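You operate a simulated robot arm through the tools that you are given. There is no shell and no other tool. Be economical: measure what you need, move in short steps, check, and stop when the job is done.

Carry out the task below with a simulated robot arm. There is one attempt and no reset: what you move stays moved.

## Task
Clamp the orange injector in the round holder and pump until it sprays.
Fine: swing clamp shut, star knob tight, press ZERO before you pump; afterwards open the grey vent tap. Leave TEST alone.

Only the result counts: the job must be done as asked and must still hold three seconds after the hand-in. Knocking over, shifting, dropping, spilling or breaking anything else fails it.

## Robot
A 6-joint arm with a two-finger parallel gripper, fixed in place. Base frame: the origin is at the foot of the arm, x ahead of it, y to its left, z up; the work surface is at about z = 0.908. Units: m, degrees, N and s.
With the tool pointing down near the work surface it reaches from about 0.36 to 0.76 m from the base axis. Its first joint turns from -66.0 to 66.0 degrees. Payload 2.45 kg.
Tool frame: the origin (TCP) lies between the finger pads and is the grasp point; the fingertips stand 0.024 m ahead of it; z points along the fingers, y is the line along which they close. The gripper opens to 0.068 m. The fingers are 0.017 m wide and 0.01 m thick; the gripper's body (0.04 by 0.07 m) begins 0.041 m behind the TCP.
Orientation is that of the tool frame in the base frame, as a unit quaternion [x, y, z, w]. With the fingers straight down and closing along the base's y, the tool's x points along the base's -x, its y along +y and its z along -z.

## Interface
- The arm moves only by the tool move_arm. Its argument "increments" is a list of rows, each an object of numbers (a shift or turn left out is 0, a gripper value left out holds the last): "tx", "ty", "tz": the shift along the tool's x, y, z in m; "wx", "wy", "wz": the turn, a rotation vector about the tool's x, y, z in degrees; "gripper": the closure, from 0 (fully open) to 1 (shut). In form: [{"tx": .., "ty": .., "tz": .., "wx": .., "wy": .., "wz": .., "gripper": ..}, ...]. A call has 1 to 12 rows; each row is the pose to reach, as a shift and turn from the pose commanded when the call began, along the tool's axes at that moment. A row lasts 0.2 s, in which the tool goes at most 0.05 m and 8.6 degrees; a call with a longer step from one row to the next is refused whole, and so is a gripper value outside its range. Where a pose cannot be reached the arm comes as near as it can. A force on the tool above 40 N (or 10 N above the force at the start of the call, whichever is more), or a blocked arm, ends the call early, and 0.2 s more pass. Each finger travels about 0.108 m/s and halts on what it meets, pressing with about 24 N; the grip force reading is that of the motor and also rises with nothing between the fingers. The clock runs only during rows and for 0.2 s after the last one: add rows that repeat a pose to give the fingers time. It gives the time, the measured TCP pose, the force on the tool (base axes), the opening and the grip force at its end, in the units of the frame above (readings bear some noise).
- Cameras (640 x 400 px; columns grow to the right, rows downward): "scene" is fixed at [0.1662, 0.406, 1.4806]; the picture's right is [-0.79, -0.61, 0.00], its down [-0.24, 0.32, -0.92] and it looks along [0.56, -0.73, -0.40] (base axes); focal length 244 px, centre (320, 200). "wrist" rides on the gripper at [-0.032, 0, -0.039] in the tool frame; the picture's right is [0.00, -1.00, 0.00], its down [0.97, 0.00, -0.24] and it looks along [0.24, 0.00, 0.97] (tool axes); focal length 218 px, centre (320, 200). There is no depth. A picture from a camera that has moved, and an enlarged one, comes with that camera's place and axes in the base frame and with its lens.
- capture(camera): a new picture of that camera. The clock stands still meanwhile.
- inspect(camera, box): a new picture of the part [left, top, right, bottom] of that camera's present view, enlarged. The clock stands still meanwhile.
- sign_off(): hands the job in; it is judged then, once.

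Work in short steps. Places have to be worked out from the pictures, the camera data and where the tool is seen: move nearer, look again, correct. Check each grasp and each placing, and mend what went wrong. You have 120 turns and 64 pictures in all, those below and enlarged ones among them. Open the gripper and draw the arm clear of the work before you hand the job in, unless the task says otherwise; then end with one line.

The tools are called after ">>>" by a JSON object that holds its "fn" and its "kwargs". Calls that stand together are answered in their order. move_arm: Moves the arm, as the interface text tells. Its arguments: {"type":"object","properties":{"increments":{"type":"array","items":{"type":"object","properties":{"tx":{"type":"number"},"ty":{"type":"number"},"tz":{"type":"number"},"wx":{"type":"number"},"wy":{"type":"number"},"wz":{"type":"number"},"gripper":{"type":"number"}}}}},"required":["increments"]} The other tools are called the same way: capture (camera) takes a picture; inspect (camera, box) takes an enlarged picture of a part of a camera's view; sign_off () hands the job in.

At the start:

```text
time_s: 0.0
tcp_pos: [0.4174, -0.1261, 1.4196]
orientation: [0.001, 1.0, 0.001, 0.0]
ft_force: [0.2, 0.4, -0.2]
finger_gap: 0.068
finger_force: 0.2
```

scene: 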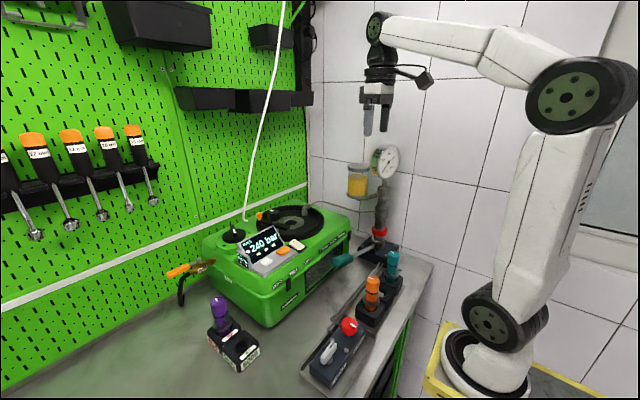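
wrist: 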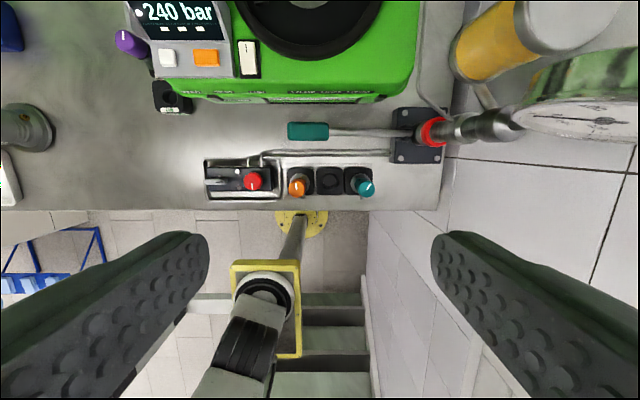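

The overview shows a bench with a holder block, injectors, a hand pump with a teal handle, and a green machine. I'll look closer at each part first.

>>> {"fn": "inspect", "kwargs": {"camera": "scene", "box": [290, 230, 450, 400]}}

>>> {"fn": "inspect", "kwargs": {"camera": "scene", "box": [160, 190, 360, 330]}}

>>> {"fn": "inspect", "kwargs": {"camera": "wrist", "box": [190, 90, 460, 220]}}

>>> {"fn": "inspect", "kwargs": {"camera": "scene", "box": [320, 130, 440, 280]}}

```text
2.35 times, centred on (370, 315) of scene
camera zoom: at [0.1662, 0.406, 1.4806], right [-0.79, -0.61, 0.0], down [-0.24, 0.32, -0.92], along [0.56, -0.73, -0.4], focal length 575 px, centre (202, -71)
```

zoom: 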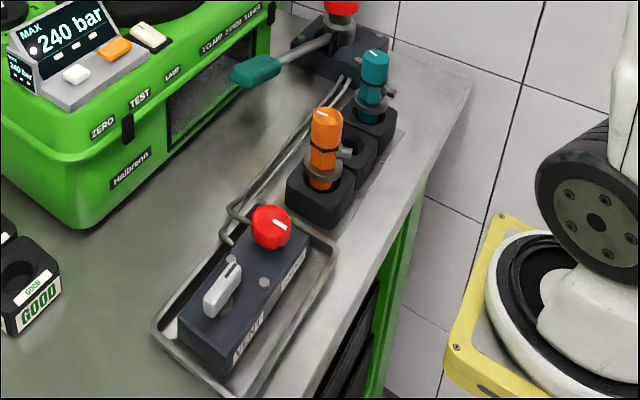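

```text
2.86 times, centred on (260, 260) of scene
camera zoom: at [0.1662, 0.406, 1.4806], right [-0.79, -0.61, 0.0], down [-0.24, 0.32, -0.92], along [0.56, -0.73, -0.4], focal length 699 px, centre (491, 29)
```

zoom: 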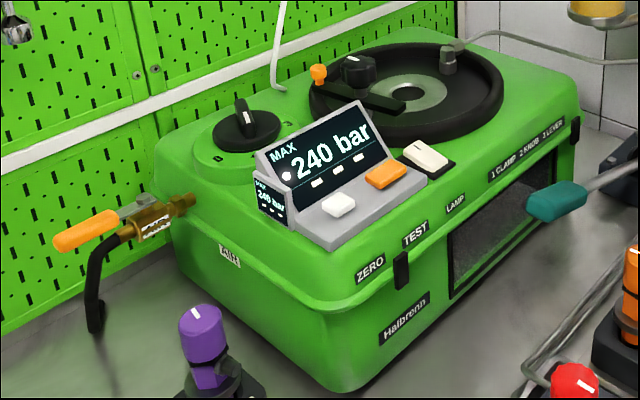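

```text
2.37 times, centred on (325, 155) of wrist
camera zoom: at [0.4478, -0.1261, 1.4583], right [0.0, -1.0, 0.0], down [-0.97, 0.0, 0.24], along [-0.24, 0.0, -0.97], focal length 517 px, centre (308, 307)
```

zoom: 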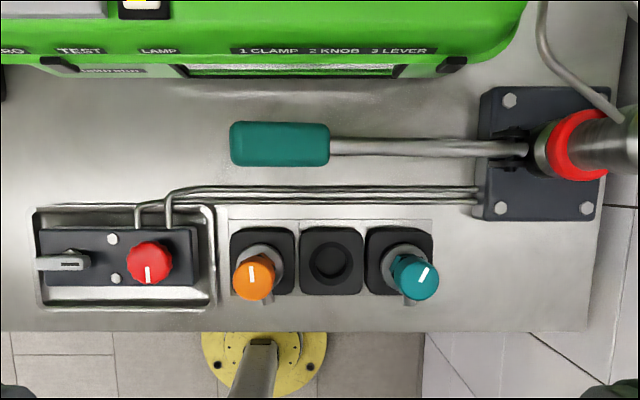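

```text
2.67 times, centred on (380, 205) of scene
camera zoom: at [0.1662, 0.406, 1.4806], right [-0.79, -0.61, 0.0], down [-0.24, 0.32, -0.92], along [0.56, -0.73, -0.4], focal length 652 px, centre (160, 187)
```

zoom: 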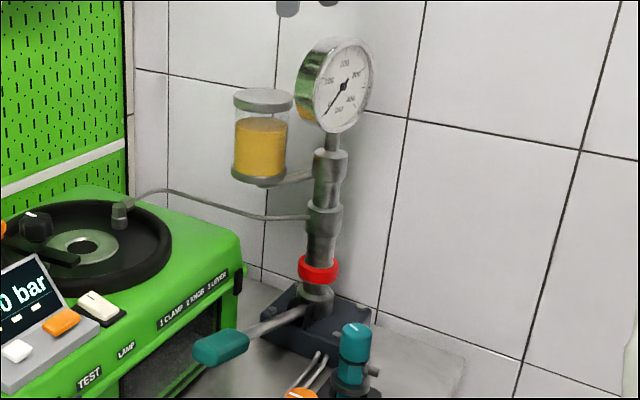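

The round holder is on the green machine's top, with a swing clamp (orange handle) and a black star knob. I'll move above the machine for a top view.

>>> {"fn": "move_arm", "kwargs": {"increments": [{"tx": -0.045, "ty": 0.01}, {"tx": -0.09, "ty": 0.03}, {"tx": -0.135, "ty": 0.05}, {"tx": -0.17, "ty": 0.05, "tz": 0.03}]}}

>>> {"fn": "capture", "kwargs": {"camera": "wrist"}}

```text
time_s: 1.0
tcp_pos: [0.5878, -0.0777, 1.3894]
orientation: [0.001, 1.0, 0.0, 0.0]
ft_force: [-0.2, 0.5, 0.5]
finger_gap: 0.068
finger_force: 0.1
```

```text
57 pictures are left
camera wrist: at [0.6186, -0.0762, 1.4278], right [0.0, -1.0, 0.0], down [-0.97, 0.0, 0.24], along [-0.24, 0.0, -0.97], focal length 218 px, centre (320, 200)
```

wrist: 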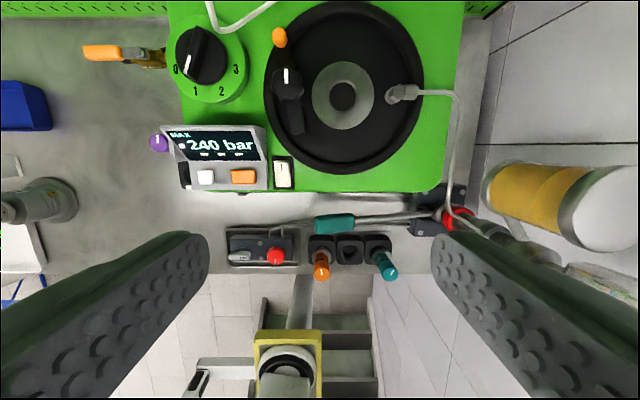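

>>> {"fn": "inspect", "kwargs": {"camera": "wrist", "box": [240, 0, 440, 190]}}

>>> {"fn": "inspect", "kwargs": {"camera": "wrist", "box": [140, 20, 300, 200]}}

>>> {"fn": "inspect", "kwargs": {"camera": "wrist", "box": [215, 180, 475, 290]}}

>>> {"fn": "inspect", "kwargs": {"camera": "scene", "box": [250, 195, 350, 255]}}

```text
2.11 times, centred on (340, 95) of wrist
camera zoom: at [0.6186, -0.0762, 1.4278], right [0.0, -1.0, 0.0], down [-0.97, 0.0, 0.24], along [-0.24, 0.0, -0.97], focal length 460 px, centre (278, 421)
```

zoom: 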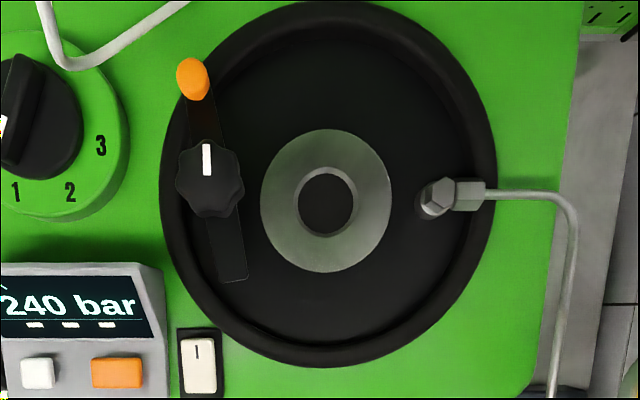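

```text
2.22 times, centred on (220, 110) of wrist
camera zoom: at [0.6186, -0.0762, 1.4278], right [0.0, -1.0, 0.0], down [-0.97, 0.0, 0.24], along [-0.24, 0.0, -0.97], focal length 485 px, centre (542, 400)
```

zoom: 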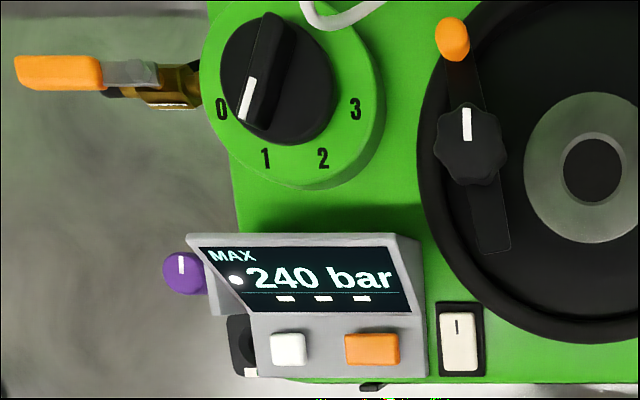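

```text
2.46 times, centred on (345, 235) of wrist
camera zoom: at [0.6186, -0.0762, 1.4278], right [0.0, -1.0, 0.0], down [-0.97, 0.0, 0.24], along [-0.24, 0.0, -0.97], focal length 537 px, centre (258, 114)
```

zoom: 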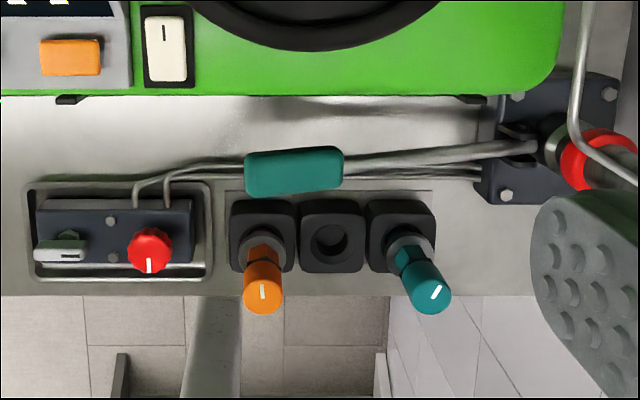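

```text
6.40 times, centred on (300, 225) of scene
camera zoom: at [0.1662, 0.4061, 1.4806], right [-0.79, -0.61, 0.0], down [-0.24, 0.32, -0.92], along [0.56, -0.73, -0.4], focal length 1565 px, centre (448, 40)
```

zoom: 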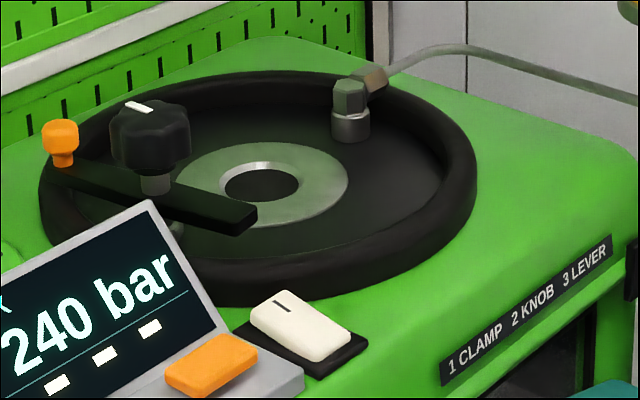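

Hole centre triangulates to about (0.688, -0.109), ring at z≈1.082. Now I look closely at the injector and its rack, the pump and the buttons.

>>> {"fn": "inspect", "kwargs": {"camera": "scene", "box": [345, 240, 425, 330]}}

>>> {"fn": "inspect", "kwargs": {"camera": "scene", "box": [200, 290, 270, 375]}}

```text
4.44 times, centred on (385, 285) of scene
camera zoom: at [0.1662, 0.4061, 1.4806], right [-0.79, -0.61, 0.0], down [-0.24, 0.32, -0.92], along [0.56, -0.73, -0.4], focal length 1087 px, centre (31, -178)
```

zoom: 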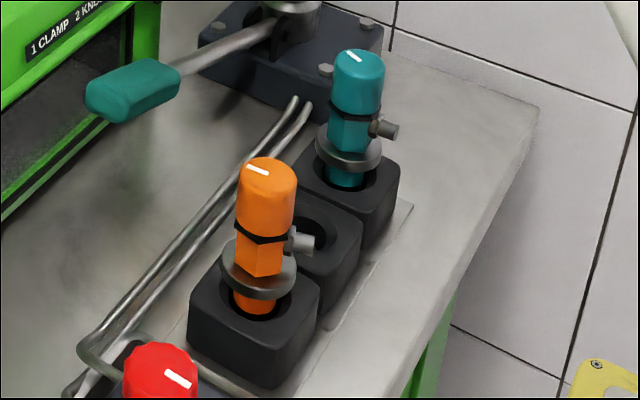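

```text
4.71 times, centred on (235, 332) of scene
camera zoom: at [0.1662, 0.4061, 1.4806], right [-0.79, -0.61, 0.0], down [-0.24, 0.32, -0.92], along [0.56, -0.73, -0.4], focal length 1151 px, centre (720, -424)
```

zoom: 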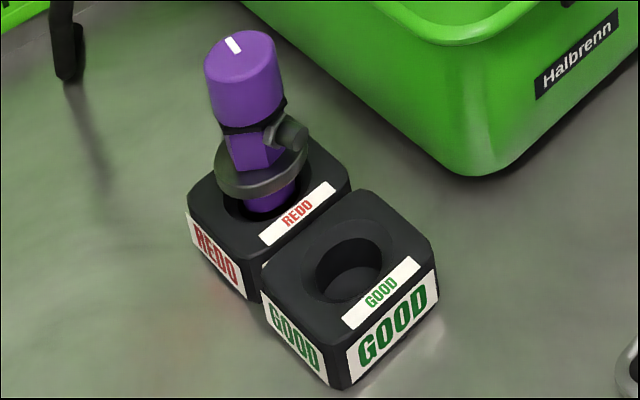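

Injector at about (0.367, -0.080), cap top z≈1.026, collar at ≈0.954. I go back over it at a safe height and look.

>>> {"fn": "move_arm", "kwargs": {"increments": [{"tx": 0.045, "ty": -0.002}, {"tx": 0.09, "ty": -0.002, "tz": 0.01}, {"tx": 0.135, "ty": -0.002, "tz": 0.03}, {"tx": 0.175, "ty": -0.002, "tz": 0.06}, {"tx": 0.21, "ty": -0.002, "tz": 0.09}, {"tx": 0.221, "ty": -0.002, "tz": 0.13}, {"tx": 0.221, "ty": -0.002, "tz": 0.175}, {"tx": 0.221, "ty": -0.002, "tz": 0.22}, {"tx": 0.221, "ty": -0.002, "tz": 0.26}]}}

>>> {"fn": "capture", "kwargs": {"camera": "wrist"}}

>>> {"fn": "inspect", "kwargs": {"camera": "scene", "box": [300, 180, 460, 380]}}

```text
time_s: 3.0
tcp_pos: [0.3663, -0.0783, 1.13]
orientation: [0.0, 1.0, 0.0, 0.001]
ft_force: [-0.5, 0.1, 0.0]
finger_gap: 0.068
finger_force: 0.0
out of reach, approached as far as the arm can: row 6
```

```text
50 pictures are left
camera wrist: at [0.3971, -0.078, 1.1681], right [0.0, -1.0, 0.0], down [-0.97, 0.0, 0.24], along [-0.24, 0.0, -0.97], focal length 218 px, centre (320, 200)
```

wrist: 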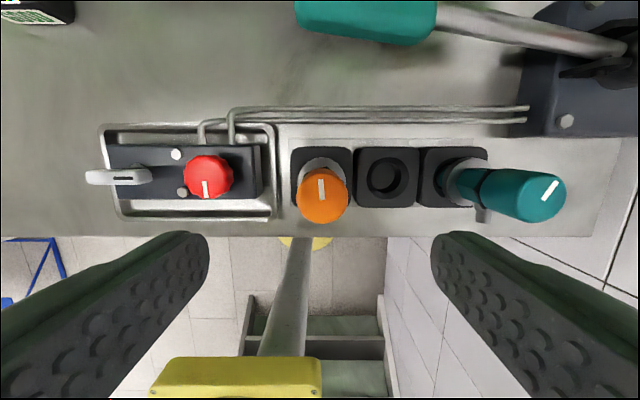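

```text
2.00 times, centred on (380, 280) of scene
camera zoom: at [0.1662, 0.406, 1.4806], right [-0.79, -0.61, 0.0], down [-0.24, 0.32, -0.92], along [0.56, -0.73, -0.4], focal length 489 px, centre (200, 40)
```

zoom: 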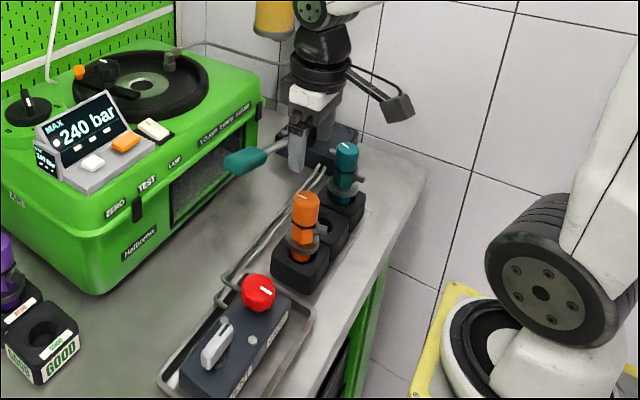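

The cap centre is at (0.365, -0.079), diameter about 0.035 and clear of its neighbours. I lower to grasp the cap at z≈1.008.

>>> {"fn": "move_arm", "kwargs": {"increments": [{"tx": 0.001, "ty": -0.001, "tz": 0.045}, {"tx": 0.001, "ty": -0.001, "tz": 0.09}, {"tx": 0.001, "ty": -0.001, "tz": 0.122}, {"tx": 0.001, "ty": -0.001, "tz": 0.122, "gripper": 0.3}, {"tx": 0.001, "ty": -0.001, "tz": 0.122, "gripper": 0.65}, {"tx": 0.001, "ty": -0.001, "tz": 0.122, "gripper": 0.65}]}}

>>> {"fn": "capture", "kwargs": {"camera": "wrist"}}

```text
time_s: 4.4
tcp_pos: [0.3637, -0.0787, 1.0061]
orientation: [0.001, 1.0, 0.0, 0.0]
ft_force: [0.6, 0.1, 0.2]
finger_gap: 0.0331
finger_force: 23.7
```

```text
48 pictures are left
camera wrist: at [0.3962, -0.0786, 1.0454], right [0.0, -1.0, 0.0], down [-0.97, 0.0, 0.24], along [-0.24, 0.0, -0.97], focal length 218 px, centre (320, 200)
```

wrist: 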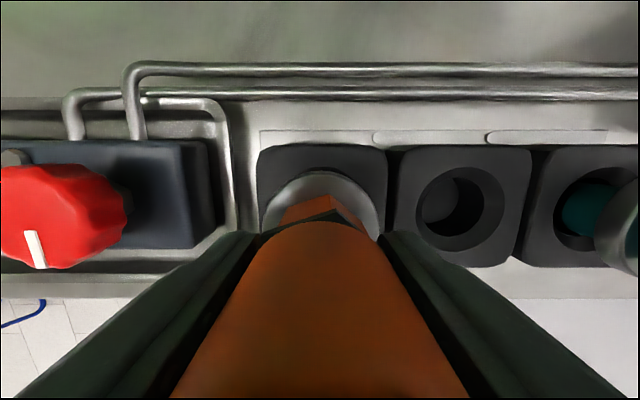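

Grasped (33 mm, 24 N). Lift straight up.

>>> {"fn": "move_arm", "kwargs": {"increments": [{"tz": -0.02, "gripper": 1}, {"tz": -0.05}, {"tz": -0.09}, {"tz": -0.13}, {"tz": -0.17}, {"tz": -0.21}, {"tz": -0.25}, {"tz": -0.28}]}}

>>> {"fn": "inspect", "kwargs": {"camera": "scene", "box": [340, 120, 440, 220]}}

```text
time_s: 6.2
tcp_pos: [0.3712, -0.0818, 1.2887]
orientation: [0.0, 1.0, 0.0, -0.001]
ft_force: [0.3, 0.4, -2.5]
finger_gap: 0.0331
finger_force: 24.2
out of reach, approached as far as the arm can: row 7, 8
```

```text
4.00 times, centred on (390, 170) of scene
camera zoom: at [0.1662, 0.406, 1.4806], right [-0.79, -0.61, 0.0], down [-0.24, 0.32, -0.92], along [0.56, -0.73, -0.4], focal length 978 px, centre (40, 320)
```

zoom: 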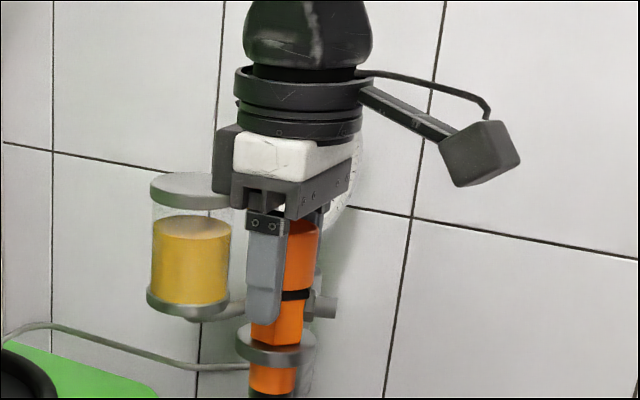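

Lifted cleanly. I carry it over the holder while turning it 90° so its inlet stub faces the pressure fitting (-y side).

>>> {"fn": "move_arm", "kwargs": {"increments": [{"tx": -0.03, "ty": -0.003, "wz": -8}, {"tx": -0.06, "ty": -0.006, "wz": -16}, {"tx": -0.09, "ty": -0.01, "wz": -24}, {"tx": -0.12, "ty": -0.014, "wz": -32}, {"tx": -0.15, "ty": -0.018, "wz": -40}, {"tx": -0.18, "ty": -0.02, "wz": -48}, {"tx": -0.21, "ty": -0.022, "wz": -56}, {"tx": -0.24, "ty": -0.025, "wz": -64}, {"tx": -0.27, "ty": -0.028, "wz": -72.5}, {"tx": -0.3, "ty": -0.028, "wz": -81}, {"tx": -0.318, "ty": -0.028, "wz": -89.5}, {"tx": -0.318, "ty": -0.028, "wz": -89.5}]}}

>>> {"fn": "capture", "kwargs": {"camera": "wrist"}}

>>> {"fn": "capture", "kwargs": {"camera": "scene"}}

```text
time_s: 8.8
tcp_pos: [0.6882, -0.1107, 1.2854]
orientation: [-0.704, 0.71, 0.002, 0.0]
ft_force: [-0.4, -0.3, -2.9]
finger_gap: 0.0333
finger_force: 24.1
out of reach, approached as far as the arm can: row 11, 12
```

```text
46 pictures are left
camera wrist: at [0.6877, -0.0775, 1.3239], right [1.0, -0.01, 0.0], down [-0.01, -0.97, 0.24], along [0.0, -0.24, -0.97], focal length 218 px, centre (320, 200)
```

wrist: 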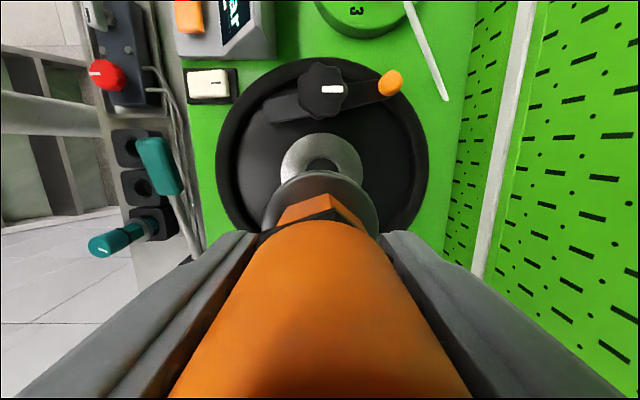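

```text
45 pictures are left
```

scene: 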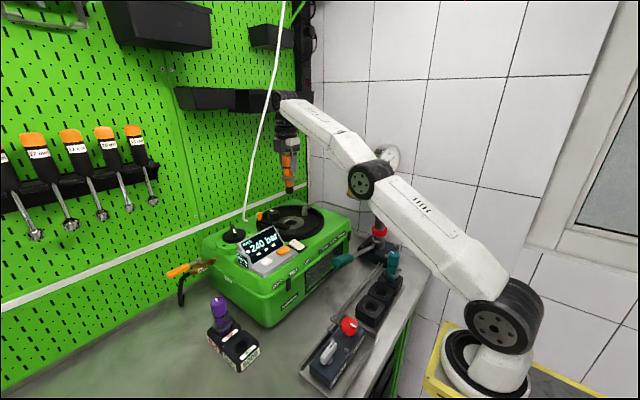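

Aligned over the hole within 1–2 mm, by the ring's edges in the wrist view. I lower partway and check from the scene camera.

>>> {"fn": "move_arm", "kwargs": {"increments": [{"tx": -0.0015, "ty": -0.0005, "tz": 0.03}, {"tx": -0.0015, "ty": -0.0005, "tz": 0.06}, {"tx": -0.0015, "ty": -0.0005, "tz": 0.085}, {"tx": -0.0015, "ty": -0.0005, "tz": 0.085}]}}

>>> {"fn": "inspect", "kwargs": {"camera": "scene", "box": [240, 150, 350, 250]}}

>>> {"fn": "capture", "kwargs": {"camera": "wrist"}}

```text
time_s: 9.8
tcp_pos: [0.6877, -0.1077, 1.2014]
orientation: [-0.704, 0.711, 0.0, 0.0]
ft_force: [-0.2, 0.2, -3.6]
finger_gap: 0.0331
finger_force: 24.3
```

```text
4.00 times, centred on (295, 200) of scene
camera zoom: at [0.1663, 0.406, 1.4806], right [-0.79, -0.61, 0.0], down [-0.24, 0.32, -0.92], along [0.56, -0.73, -0.4], focal length 978 px, centre (420, 200)
```

zoom: 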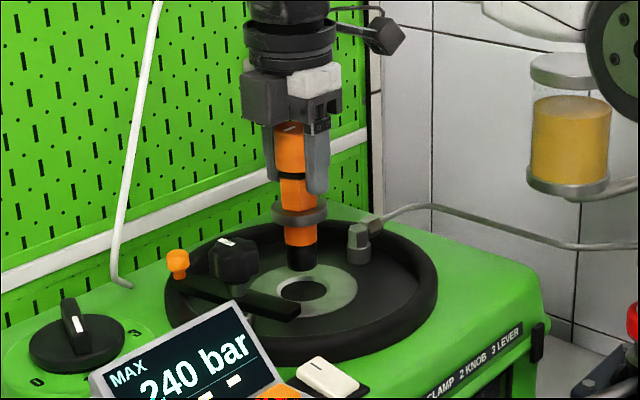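

```text
43 pictures are left
camera wrist: at [0.6873, -0.0757, 1.2392], right [1.0, -0.01, 0.0], down [-0.01, -0.97, 0.24], along [0.0, -0.24, -0.97], focal length 218 px, centre (320, 200)
```

wrist: 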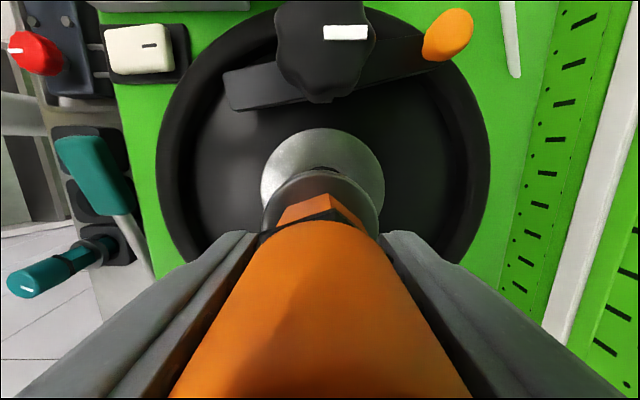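

The tip is about 25 mm above the hole. Small centring correction, then insert slowly.

>>> {"fn": "move_arm", "kwargs": {"increments": [{"tx": 0.0015, "ty": -0.0005, "tz": 0.0}, {"tx": 0.0015, "ty": -0.0005, "tz": 0.015}, {"tx": 0.0015, "ty": -0.0005, "tz": 0.027}, {"tx": 0.0015, "ty": -0.0005, "tz": 0.037}, {"tx": 0.0015, "ty": -0.0005, "tz": 0.045}, {"tx": 0.0015, "ty": -0.0005, "tz": 0.05}]}}

>>> {"fn": "inspect", "kwargs": {"camera": "scene", "box": [240, 150, 350, 250]}}

```text
time_s: 11.2
tcp_pos: [0.6887, -0.1105, 1.1514]
orientation: [-0.704, 0.71, -0.001, 0.001]
ft_force: [-0.1, 0.3, -3.3]
finger_gap: 0.0332
finger_force: 23.4
```

```text
4.00 times, centred on (295, 200) of scene
camera zoom: at [0.1663, 0.406, 1.4806], right [-0.79, -0.61, 0.0], down [-0.24, 0.32, -0.92], along [0.56, -0.73, -0.4], focal length 978 px, centre (420, 200)
```

zoom: 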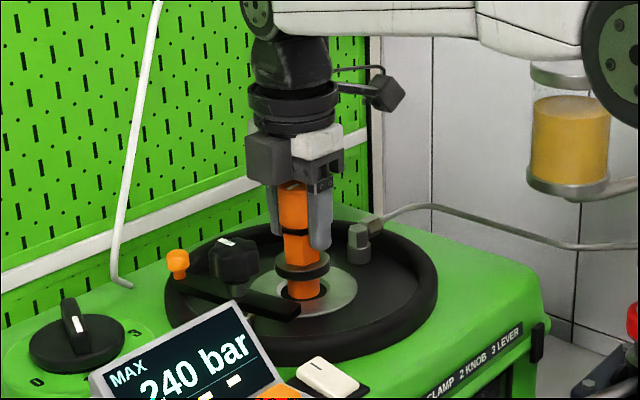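

The nozzle is in the hole with the force unchanged. I continue down in fine steps until contact.

>>> {"fn": "move_arm", "kwargs": {"increments": [{"tz": 0.004}, {"tz": 0.007}, {"tz": 0.01}, {"tz": 0.012}, {"tz": 0.014}, {"tz": 0.016}, {"tz": 0.018}]}}

>>> {"fn": "inspect", "kwargs": {"camera": "scene", "box": [240, 150, 350, 250]}}

```text
time_s: 12.8
tcp_pos: [0.6888, -0.1095, 1.1371]
orientation: [-0.704, 0.71, -0.003, 0.002]
ft_force: [-3.7, 1.1, 19.9]
finger_gap: 0.0334
finger_force: 23.8
```

```text
4.00 times, centred on (295, 200) of scene
camera zoom: at [0.1656, 0.4061, 1.4806], right [-0.79, -0.61, 0.0], down [-0.24, 0.32, -0.92], along [0.56, -0.73, -0.4], focal length 978 px, centre (420, 200)
```

zoom: 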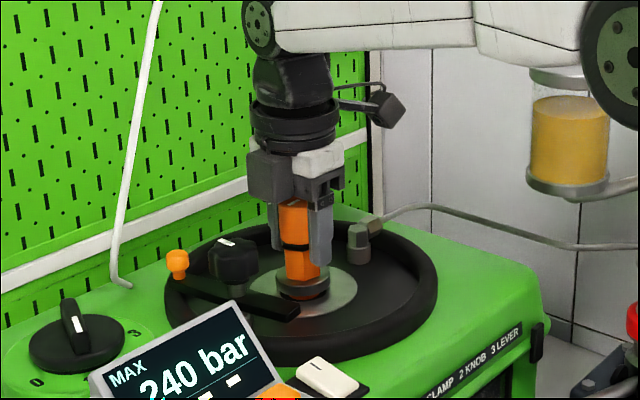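

It bottomed at z=1.137 with contact force, as predicted. I relieve the pressure, open and rise.

>>> {"fn": "move_arm", "kwargs": {"increments": [{"tz": -0.004}, {"tz": -0.004, "gripper": 0.3}, {"tz": -0.004, "gripper": 0.3}, {"tz": -0.03}, {"tz": -0.07}, {"tz": -0.11}, {"tz": -0.15}]}}

>>> {"fn": "capture", "kwargs": {"camera": "wrist"}}

>>> {"fn": "inspect", "kwargs": {"camera": "scene", "box": [240, 180, 350, 260]}}

```text
time_s: 14.4
tcp_pos: [0.6885, -0.11, 1.2839]
orientation: [-0.704, 0.71, 0.001, -0.001]
ft_force: [0.8, -0.6, 0.5]
finger_gap: 0.0476
finger_force: 0.1
```

```text
40 pictures are left
camera wrist: at [0.6877, -0.0775, 1.3218], right [1.0, -0.01, 0.0], down [-0.01, -0.97, 0.24], along [0.0, -0.24, -0.97], focal length 218 px, centre (320, 200)
```

wrist: 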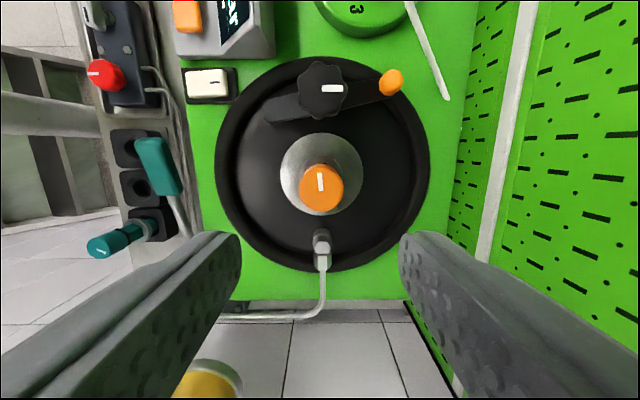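

```text
5.00 times, centred on (295, 220) of scene
camera zoom: at [0.1663, 0.406, 1.4806], right [-0.79, -0.61, 0.0], down [-0.24, 0.32, -0.92], along [0.56, -0.73, -0.4], focal length 1223 px, centre (445, 100)
```

zoom: 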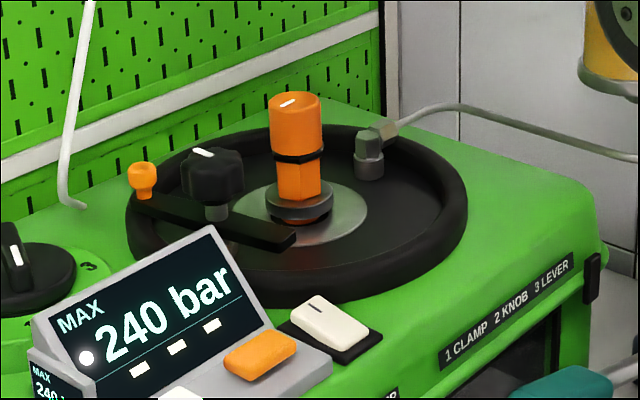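

The injector is seated upright with the inlet toward the fitting. Clamp handle is at about (0.743, -0.028, 1.128) and the pivot at (0.687, -0.038). I turn the tool back and go above the handle to look.

>>> {"fn": "move_arm", "kwargs": {"increments": [{"tx": -0.01, "ty": -0.005, "wz": 8}, {"tx": -0.02, "ty": -0.01, "wz": 16}, {"tx": -0.03, "ty": -0.015, "wz": 24}, {"tx": -0.04, "ty": -0.02, "wz": 32}, {"tx": -0.05, "ty": -0.025, "wz": 40}, {"tx": -0.06, "ty": -0.03, "wz": 48}, {"tx": -0.07, "ty": -0.035, "wz": 56}, {"tx": -0.082, "ty": -0.04, "wz": 64}, {"tx": -0.082, "ty": -0.045, "wz": 72}, {"tx": -0.082, "ty": -0.05, "wz": 80}, {"tx": -0.082, "ty": -0.055, "wz": 88}, {"tx": -0.082, "ty": -0.055, "tz": 0.03, "wz": 90}]}}

>>> {"fn": "capture", "kwargs": {"camera": "wrist"}}

```text
time_s: 17.0
tcp_pos: [0.7135, -0.0249, 1.2472]
orientation: [0.001, 1.0, 0.0, 0.0]
ft_force: [0.0, -0.3, -0.1]
finger_gap: 0.0476
finger_force: 0.1
out of reach, approached as far as the arm can: row 2, 3, 4, 5, 6, 7, 8, 9, 10, 11, 12
```

```text
38 pictures are left
camera wrist: at [0.7439, -0.0266, 1.285], right [0.0, -1.0, 0.0], down [-0.97, 0.0, 0.24], along [-0.24, 0.0, -0.97], focal length 218 px, centre (320, 200)
```

wrist: 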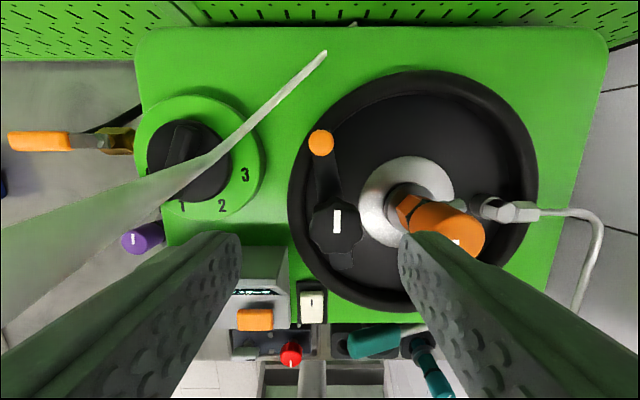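

At this height the reach limit is x≈0.714; lower down it reaches further. I descend a bit first and check how far x goes.

>>> {"fn": "move_arm", "kwargs": {"increments": [{"tz": 0.02, "gripper": 0.3}, {"tz": 0.05}, {"tz": 0.05, "tx": -0.012}, {"tz": 0.05, "tx": -0.024}]}}

>>> {"fn": "capture", "kwargs": {"camera": "wrist"}}

```text
time_s: 18.0
tcp_pos: [0.7358, -0.0268, 1.1961]
orientation: [0.005, 1.0, 0.001, 0.0]
ft_force: [0.6, 0.4, 0.2]
finger_gap: 0.0474
finger_force: 0.0
```

```text
37 pictures are left
camera wrist: at [0.7677, -0.0266, 1.2345], right [-0.01, -1.0, 0.0], down [-0.97, 0.01, 0.24], along [-0.24, 0.0, -0.97], focal length 218 px, centre (320, 200)
```

wrist: 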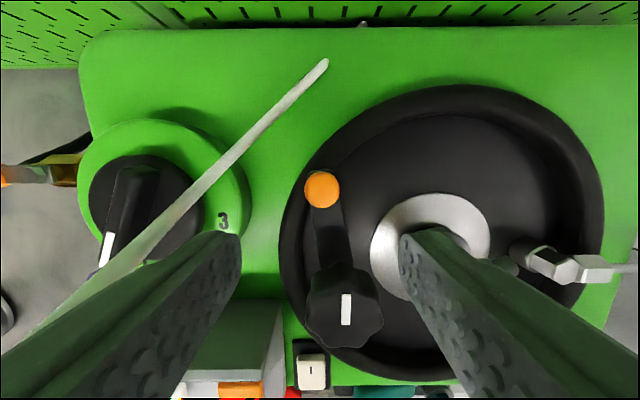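

A white cord hangs near (0.73, 0.035) right beside the handle's swing path, so I'll push the clamp's free tip from the +y side instead, away from the cord. I back off with the fingers closed.

>>> {"fn": "move_arm", "kwargs": {"increments": [{"tx": 0.03, "tz": -0.012, "ty": -0.004, "gripper": 0.3}, {"tx": 0.06, "tz": -0.012, "ty": -0.004, "gripper": 0.7}, {"tx": 0.09, "tz": -0.01, "ty": -0.002, "gripper": 1}, {"tx": 0.094, "ty": 0.006, "tz": 0.0, "gripper": 1}, {"tx": 0.094, "ty": 0.006, "tz": 0.02, "gripper": 1}, {"tx": 0.094, "ty": 0.006, "tz": 0.035, "gripper": 1}]}}

>>> {"fn": "inspect", "kwargs": {"camera": "scene", "box": [230, 180, 340, 260]}}

>>> {"fn": "capture", "kwargs": {"camera": "wrist"}}

```text
time_s: 19.4
tcp_pos: [0.6431, -0.0203, 1.1617]
orientation: [0.003, 1.0, 0.0, 0.0]
ft_force: [0.8, -0.2, -0.5]
finger_gap: 0.0
finger_force: 23.9
```

```text
5.00 times, centred on (285, 220) of scene
camera zoom: at [0.1662, 0.406, 1.4806], right [-0.79, -0.61, 0.0], down [-0.24, 0.32, -0.92], along [0.56, -0.73, -0.4], focal length 1223 px, centre (495, 100)
```

zoom: 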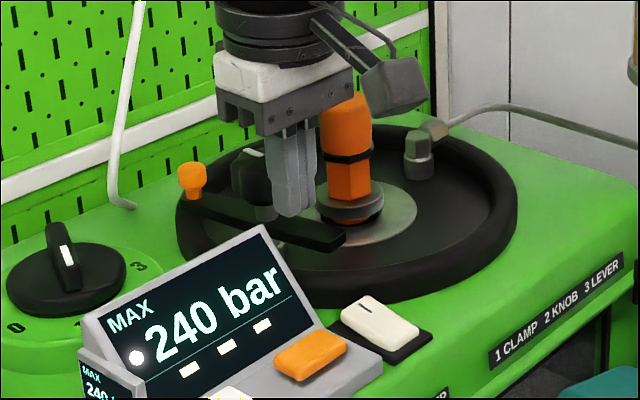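

```text
35 pictures are left
camera wrist: at [0.6743, -0.0198, 1.1997], right [-0.01, -1.0, 0.0], down [-0.97, 0.01, 0.24], along [-0.24, 0.0, -0.97], focal length 218 px, centre (320, 200)
```

wrist: 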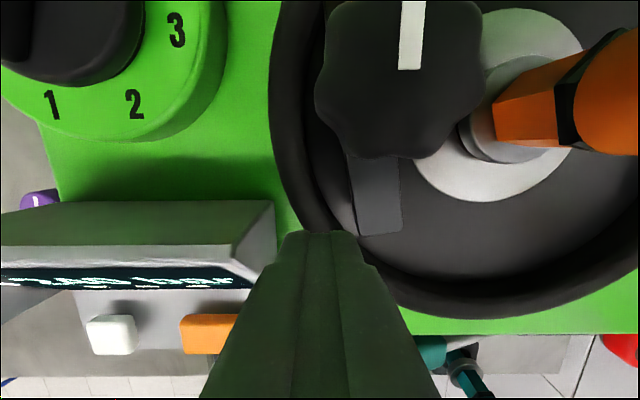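

The arm tip is confirmed at (0.638, -0.046) and the fingertip is beside it on the +y side. I lower to overlap the arm's thickness and sweep the first half of the arc.

>>> {"fn": "move_arm", "kwargs": {"increments": [{"tz": 0.018}, {"tz": 0.031}, {"tz": 0.031, "tx": 0.0006, "ty": -0.0073}, {"tz": 0.031, "tx": 0.0018, "ty": -0.0152}, {"tz": 0.031, "tx": 0.0013, "ty": -0.0212}, {"tz": 0.031, "tx": 0.0008, "ty": -0.0271}, {"tz": 0.031, "tx": -0.0012, "ty": -0.0327}, {"tz": 0.031, "tx": -0.0031, "ty": -0.0383}]}}

>>> {"fn": "capture", "kwargs": {"camera": "wrist"}}

>>> {"fn": "inspect", "kwargs": {"camera": "scene", "box": [230, 180, 340, 260]}}

```text
time_s: 21.2
tcp_pos: [0.645, -0.0582, 1.1304]
orientation: [0.004, 1.0, 0.0, 0.0]
ft_force: [0.3, 0.5, 0.1]
finger_gap: 0.0
finger_force: 24.3
```

```text
34 pictures are left
camera wrist: at [0.6768, -0.058, 1.1683], right [-0.01, -1.0, 0.0], down [-0.97, 0.01, 0.24], along [-0.24, 0.0, -0.97], focal length 218 px, centre (320, 200)
```

wrist: 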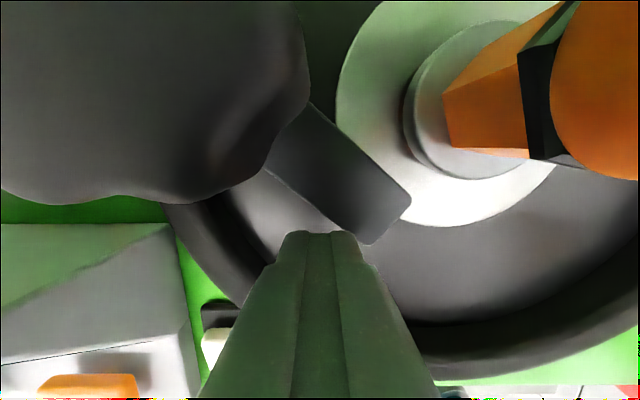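

```text
5.00 times, centred on (285, 220) of scene
camera zoom: at [0.1662, 0.4061, 1.4806], right [-0.79, -0.61, 0.0], down [-0.24, 0.32, -0.92], along [0.56, -0.73, -0.4], focal length 1223 px, centre (495, 100)
```

zoom: 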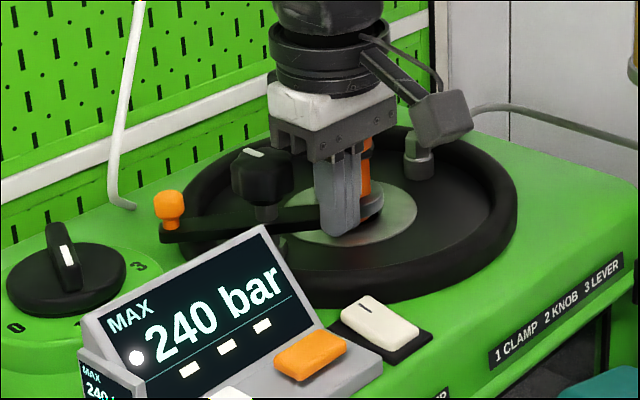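

The clamp swings freely, about 45° so far. I continue to the shut position.

>>> {"fn": "move_arm", "kwargs": {"increments": [{"tx": -0.003, "ty": -0.005}, {"tx": -0.0067, "ty": -0.0098}, {"tx": -0.0105, "ty": -0.0133}, {"tx": -0.0145, "ty": -0.0168}, {"tx": -0.0185, "ty": -0.0192}, {"tx": -0.0225, "ty": -0.0205}]}}

>>> {"fn": "capture", "kwargs": {"camera": "wrist"}}

>>> {"fn": "inspect", "kwargs": {"camera": "scene", "box": [230, 180, 340, 260]}}

```text
time_s: 22.6
tcp_pos: [0.6675, -0.0797, 1.1307]
orientation: [0.003, 1.0, 0.0, 0.0]
ft_force: [-0.3, -0.7, -0.5]
finger_gap: 0.0002
finger_force: 23.4
```

```text
32 pictures are left
camera wrist: at [0.699, -0.079, 1.1686], right [-0.01, -1.0, 0.0], down [-0.97, 0.01, 0.24], along [-0.24, 0.0, -0.97], focal length 218 px, centre (320, 200)
```

wrist: 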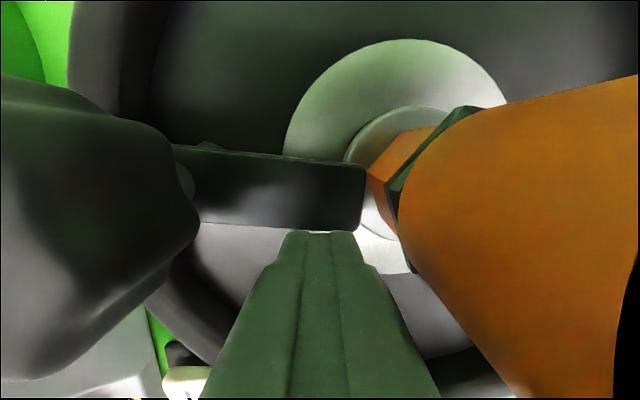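

```text
5.00 times, centred on (285, 220) of scene
camera zoom: at [0.1662, 0.406, 1.4806], right [-0.79, -0.61, 0.0], down [-0.24, 0.32, -0.92], along [0.56, -0.73, -0.4], focal length 1223 px, centre (495, 100)
```

zoom: 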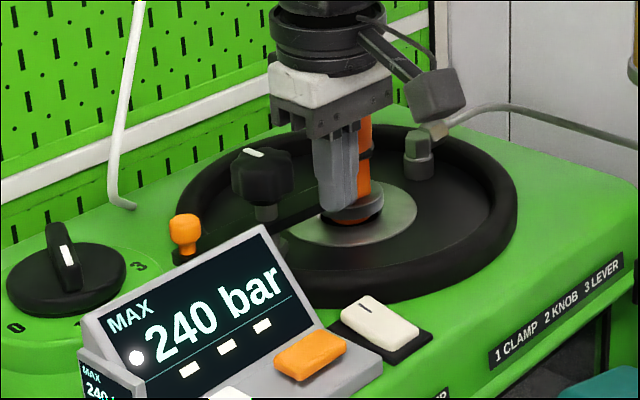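

The clamp is nearly at 270°, over the collar. I nudge further gently to find the stop.

>>> {"fn": "move_arm", "kwargs": {"increments": [{"tx": -0.002}, {"tx": -0.004}, {"tx": -0.006}, {"tx": -0.007}]}}

>>> {"fn": "capture", "kwargs": {"camera": "wrist"}}

```text
time_s: 23.6
tcp_pos: [0.6752, -0.0795, 1.1316]
orientation: [0.004, 1.0, 0.0, 0.0]
ft_force: [-1.5, -1.1, 0.4]
finger_gap: 0.0
finger_force: 23.6
```

```text
30 pictures are left
camera wrist: at [0.706, -0.0789, 1.1685], right [-0.01, -1.0, 0.0], down [-0.97, 0.01, 0.24], along [-0.24, 0.0, -0.97], focal length 218 px, centre (320, 200)
```

wrist: 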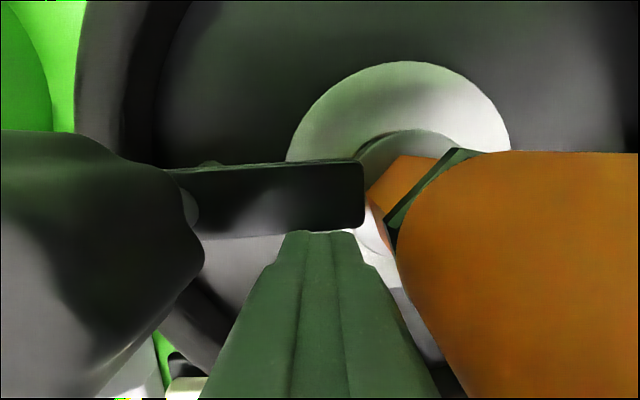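

The arm now points straight at the injector and overlaps its collar. I back off and look from above.

>>> {"fn": "move_arm", "kwargs": {"increments": [{"tx": 0.012}, {"tx": 0.025, "tz": -0.01}, {"tx": 0.03, "tz": -0.05}, {"tx": 0.03, "ty": 0.02, "tz": -0.09}, {"tx": 0.02, "ty": 0.03, "tz": -0.12, "gripper": 0.0}, {"tx": 0.01, "ty": 0.041, "tz": -0.13, "gripper": 0.0}]}}

>>> {"fn": "capture", "kwargs": {"camera": "wrist"}}

>>> {"fn": "inspect", "kwargs": {"camera": "scene", "box": [230, 180, 340, 260]}}

```text
time_s: 25.0
tcp_pos: [0.6657, -0.0388, 1.2608]
orientation: [0.005, 1.0, 0.001, -0.001]
ft_force: [-0.6, -0.5, -0.2]
finger_gap: 0.0682
finger_force: 0.0
```

```text
29 pictures are left
camera wrist: at [0.6964, -0.0378, 1.2992], right [-0.01, -1.0, 0.0], down [-0.97, 0.01, 0.24], along [-0.24, 0.0, -0.97], focal length 218 px, centre (320, 200)
```

wrist: 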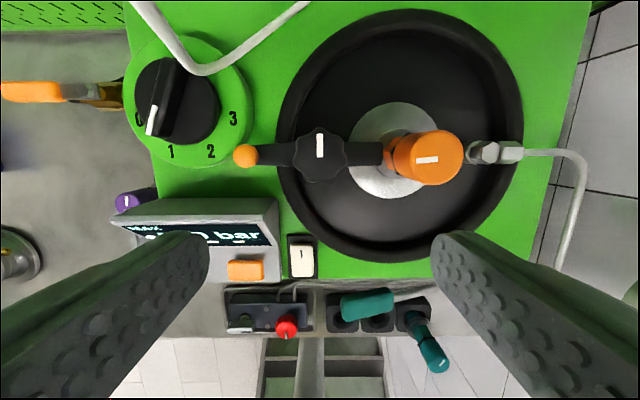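

```text
5.00 times, centred on (285, 220) of scene
camera zoom: at [0.1662, 0.406, 1.4806], right [-0.79, -0.61, 0.0], down [-0.24, 0.32, -0.92], along [0.56, -0.73, -0.4], focal length 1223 px, centre (495, 100)
```

zoom: 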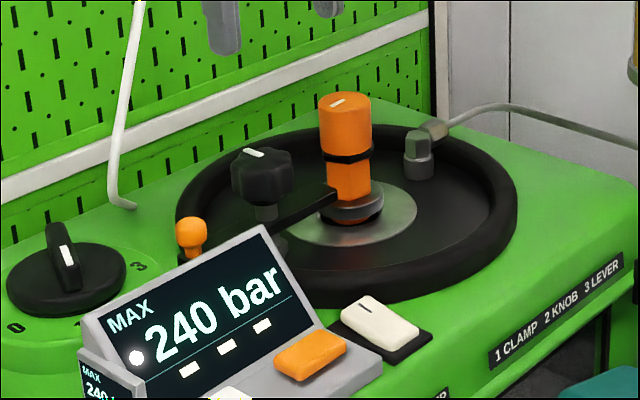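

The clamp is shut over the collar. Star knob axis is at (0.689, -0.0375), top ≈1.149, diameter ≈0.042. I descend and grip it.

>>> {"fn": "move_arm", "kwargs": {"increments": [{"tx": -0.012, "ty": 0.0008, "tz": 0.03}, {"tx": -0.0235, "ty": 0.0008, "tz": 0.06}, {"tx": -0.0235, "ty": 0.0008, "tz": 0.095}, {"tx": -0.0235, "ty": 0.0008, "tz": 0.115}, {"tx": -0.0235, "ty": 0.0008, "tz": 0.115, "gripper": 0.4}, {"tx": -0.0235, "ty": 0.0008, "tz": 0.115, "gripper": 1}, {"tx": -0.0235, "ty": 0.0008, "tz": 0.115, "gripper": 1}]}}

>>> {"fn": "inspect", "kwargs": {"camera": "scene", "box": [230, 180, 340, 260]}}

```text
time_s: 26.6
tcp_pos: [0.6891, -0.0383, 1.1443]
orientation: [0.004, 1.0, 0.0, 0.0]
ft_force: [-1.5, 4.1, -3.4]
finger_gap: 0.0368
finger_force: 45.3
```

```text
5.00 times, centred on (285, 220) of scene
camera zoom: at [0.1662, 0.4062, 1.4805], right [-0.79, -0.61, 0.0], down [-0.24, 0.32, -0.92], along [0.56, -0.73, -0.4], focal length 1223 px, centre (495, 100)
```

zoom: 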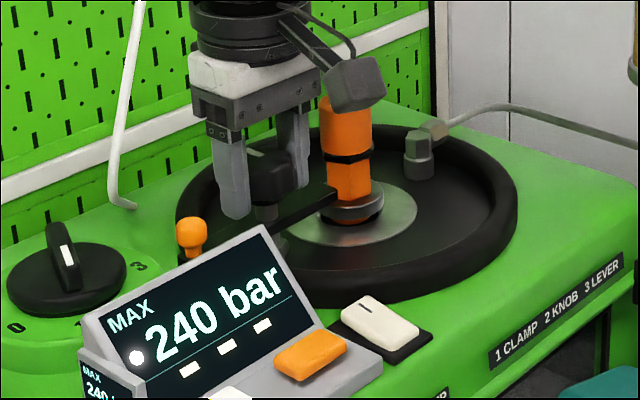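

Knob gripped (37 mm, firm). I turn it clockwise in 8° rows (positive about tool z).

>>> {"fn": "move_arm", "kwargs": {"increments": [{"wz": 8}, {"wz": 16}, {"wz": 24}, {"wz": 32}, {"wz": 40}, {"wz": 48}, {"wz": 56}, {"wz": 64}, {"wz": 72}, {"wz": 80}]}}

>>> {"fn": "inspect", "kwargs": {"camera": "scene", "box": [230, 180, 340, 260]}}

```text
time_s: 28.8
tcp_pos: [0.6904, -0.038, 1.1447]
orientation: [0.647, 0.762, 0.0, -0.001]
ft_force: [12.3, 3.5, -7.5]
finger_gap: 0.0368
finger_force: 45.1
```

```text
5.00 times, centred on (285, 220) of scene
camera zoom: at [0.1668, 0.4062, 1.4805], right [-0.79, -0.61, 0.0], down [-0.24, 0.32, -0.92], along [0.56, -0.73, -0.4], focal length 1223 px, centre (495, 100)
```

zoom: 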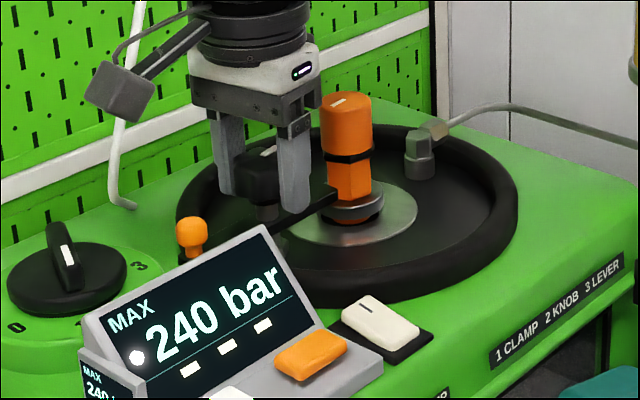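

Turned 80°. I release, rise a little and check the knob mark.

>>> {"fn": "move_arm", "kwargs": {"increments": [{"gripper": 0.5}, {"gripper": 0.0}, {"gripper": 0.0}, {"tz": -0.02}, {"tz": -0.05}, {"tz": -0.06, "wz": -8}, {"tz": -0.06, "wz": -16}, {"tz": -0.06, "wz": -24}, {"tz": -0.06, "wz": -32}, {"tz": -0.06, "wz": -40}, {"tz": -0.06, "wz": -48}, {"tz": -0.06, "wz": -56}]}}

>>> {"fn": "capture", "kwargs": {"camera": "wrist"}}

```text
time_s: 31.4
tcp_pos: [0.689, -0.0384, 1.2054]
orientation: [0.211, 0.977, 0.0, 0.0]
ft_force: [-0.5, -0.3, 0.1]
finger_gap: 0.0681
finger_force: 0.1
```

```text
25 pictures are left
camera wrist: at [0.717, -0.05, 1.2435], right [-0.41, -0.91, 0.0], down [-0.88, 0.4, 0.24], along [-0.22, 0.1, -0.97], focal length 218 px, centre (320, 200)
```

wrist: 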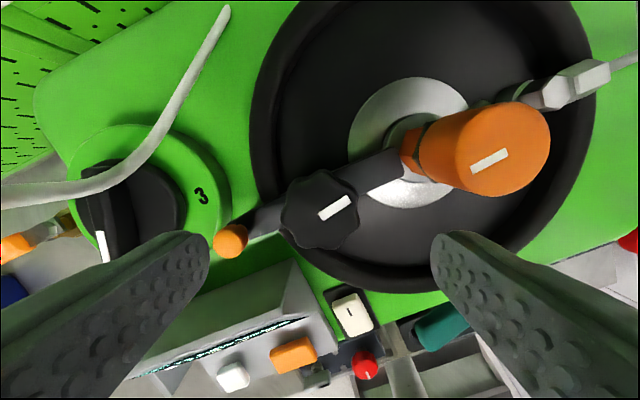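

The mark rotated ~80° clockwise with the knob, so it works. I go back to yaw ≈-72° and grip again for a longer stroke.

>>> {"fn": "move_arm", "kwargs": {"increments": [{"wz": -8.4}, {"wz": -16.8}, {"wz": -25.2}, {"wz": -33.6}, {"wz": -42}, {"wz": -50.4}, {"wz": -58.8}, {"wz": -67.2}, {"wz": -75.6}, {"wz": -84}, {"wz": -92.4}, {"wz": -100.8}]}}

>>> {"fn": "move_arm", "kwargs": {"increments": [{"tz": 0.03}, {"tz": 0.06}, {"tz": 0.06, "gripper": 0.4}, {"tz": 0.06, "gripper": 1}, {"tz": 0.06, "gripper": 1}]}}

```text
time_s: 34.0
tcp_pos: [0.6883, -0.0375, 1.2044]
orientation: [-0.619, 0.786, 0.0, 0.001]
ft_force: [-0.2, 0.3, 0.5]
finger_gap: 0.068
finger_force: 0.0
```

```text
time_s: 35.2
tcp_pos: [0.6904, -0.0363, 1.1459]
orientation: [-0.618, 0.786, -0.001, 0.001]
ft_force: [12.5, -1.3, -3.3]
finger_gap: 0.0369
finger_force: 45.2
```

Gripped again; turning clockwise.

>>> {"fn": "move_arm", "kwargs": {"increments": [{"wz": 8.4}, {"wz": 16.8}, {"wz": 25.2}, {"wz": 33.6}, {"wz": 42}, {"wz": 50.4}, {"wz": 58.8}, {"wz": 67.2}, {"wz": 75.6}, {"wz": 84}, {"wz": 92.4}, {"wz": 100.8}]}}

>>> {"fn": "move_arm", "kwargs": {"increments": [{"wz": 8.4}, {"wz": 16.8}, {"wz": 25.2}, {"wz": 33.6}, {"wz": 42}, {"wz": 50.4}]}}

>>> {"fn": "inspect", "kwargs": {"camera": "scene", "box": [230, 180, 340, 260]}}

```text
time_s: 37.8
tcp_pos: [0.6884, -0.0385, 1.1441]
orientation: [0.213, 0.977, 0.0, -0.001]
ft_force: [-0.3, -10.0, -1.0]
finger_gap: 0.0363
finger_force: 45.1
```

```text
time_s: 39.2
tcp_pos: [0.6888, -0.0354, 1.1441]
orientation: [0.608, 0.794, 0.0, -0.001]
ft_force: [3.3, 3.3, -4.7]
finger_gap: 0.0366
finger_force: 45.0
```

```text
5.00 times, centred on (285, 220) of scene
camera zoom: at [0.1664, 0.4062, 1.4805], right [-0.79, -0.61, 0.0], down [-0.24, 0.32, -0.92], along [0.56, -0.73, -0.4], focal length 1223 px, centre (495, 100)
```

zoom: 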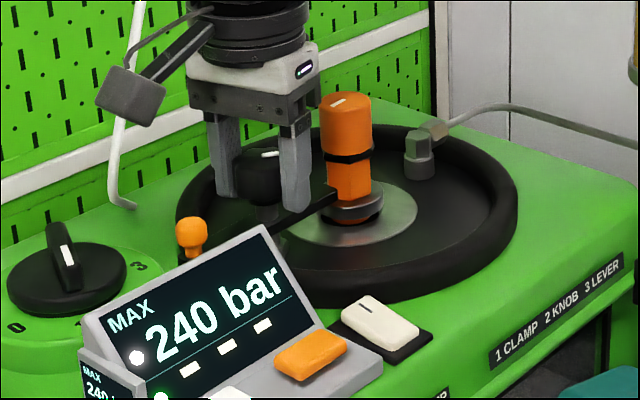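

I release and check the mark from above.

>>> {"fn": "move_arm", "kwargs": {"increments": [{"gripper": 0.5}, {"gripper": 0.0}, {"gripper": 0.0}, {"tz": -0.02}, {"tz": -0.05}, {"tz": -0.06, "wz": -8}, {"tz": -0.06, "wz": -16}, {"tz": -0.06, "wz": -24}, {"tz": -0.06, "wz": -32}, {"tz": -0.06, "wz": -40}, {"tz": -0.06, "wz": -48}, {"tz": -0.06, "wz": -56}]}}

>>> {"fn": "inspect", "kwargs": {"camera": "wrist", "box": [200, 80, 560, 300]}}

```text
time_s: 41.8
tcp_pos: [0.688, -0.0374, 1.2047]
orientation: [0.163, 0.987, -0.001, 0.0]
ft_force: [0.2, 0.0, -0.4]
finger_gap: 0.0681
finger_force: 0.1
```

```text
1.78 times, centred on (380, 190) of wrist
camera zoom: at [0.7185, -0.0471, 1.2434], right [-0.32, -0.95, 0.0], down [-0.92, 0.31, 0.24], along [-0.23, 0.08, -0.97], focal length 388 px, centre (213, 218)
```

zoom: 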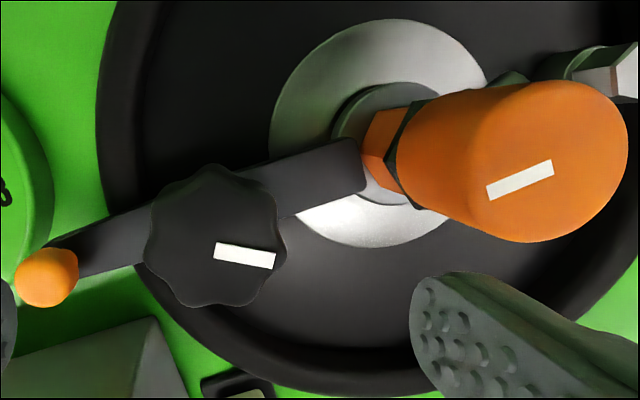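

The mark sits at ≈-121°: it turned only ~35° in the second stroke and then slipped, which suggests it's tight. I confirm with a short extra stroke.

>>> {"fn": "move_arm", "kwargs": {"increments": [{"tz": 0.03}, {"tz": 0.06}, {"tz": 0.06, "gripper": 0.4}, {"tz": 0.06, "gripper": 1}, {"tz": 0.06, "gripper": 1}, {"tz": 0.06, "wz": 8}, {"tz": 0.06, "wz": 16}, {"tz": 0.06, "wz": 24}, {"tz": 0.06, "wz": 32}, {"tz": 0.06, "wz": 40}]}}

>>> {"fn": "move_arm", "kwargs": {"increments": [{"gripper": 0.5}, {"gripper": 0.0}, {"gripper": 0.0}, {"tz": -0.02}, {"tz": -0.05}, {"tz": -0.06, "wz": -8}, {"tz": -0.06, "wz": -16}, {"tz": -0.06, "wz": -24}, {"tz": -0.06, "wz": -32}, {"tz": -0.06, "wz": -40}, {"tz": -0.06, "wz": -48}, {"tz": -0.06, "wz": -56}]}}

>>> {"fn": "inspect", "kwargs": {"camera": "wrist", "box": [200, 80, 560, 300]}}

```text
time_s: 44.0
tcp_pos: [0.6898, -0.0363, 1.1449]
orientation: [0.492, 0.871, -0.001, 0.0]
ft_force: [-1.5, -2.6, -2.1]
finger_gap: 0.0363
finger_force: 45.0
```

```text
time_s: 46.6
tcp_pos: [0.6904, -0.037, 1.2065]
orientation: [0.024, 1.0, -0.001, 0.0]
ft_force: [0.1, -0.5, 0.6]
finger_gap: 0.068
finger_force: 0.0
```

```text
1.78 times, centred on (380, 190) of wrist
camera zoom: at [0.7203, -0.0384, 1.2436], right [-0.05, -1.0, 0.0], down [-0.97, 0.05, 0.24], along [-0.24, 0.01, -0.97], focal length 388 px, centre (213, 218)
```

zoom: 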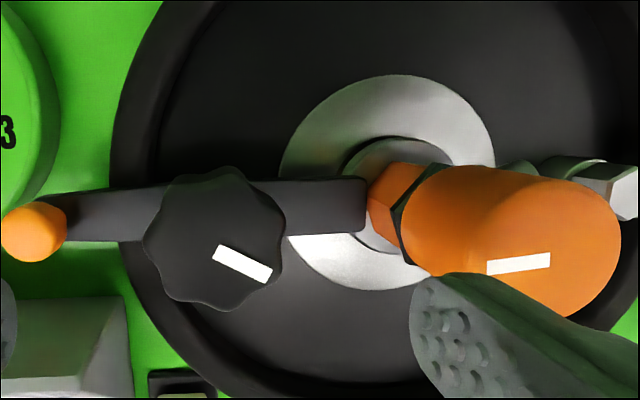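

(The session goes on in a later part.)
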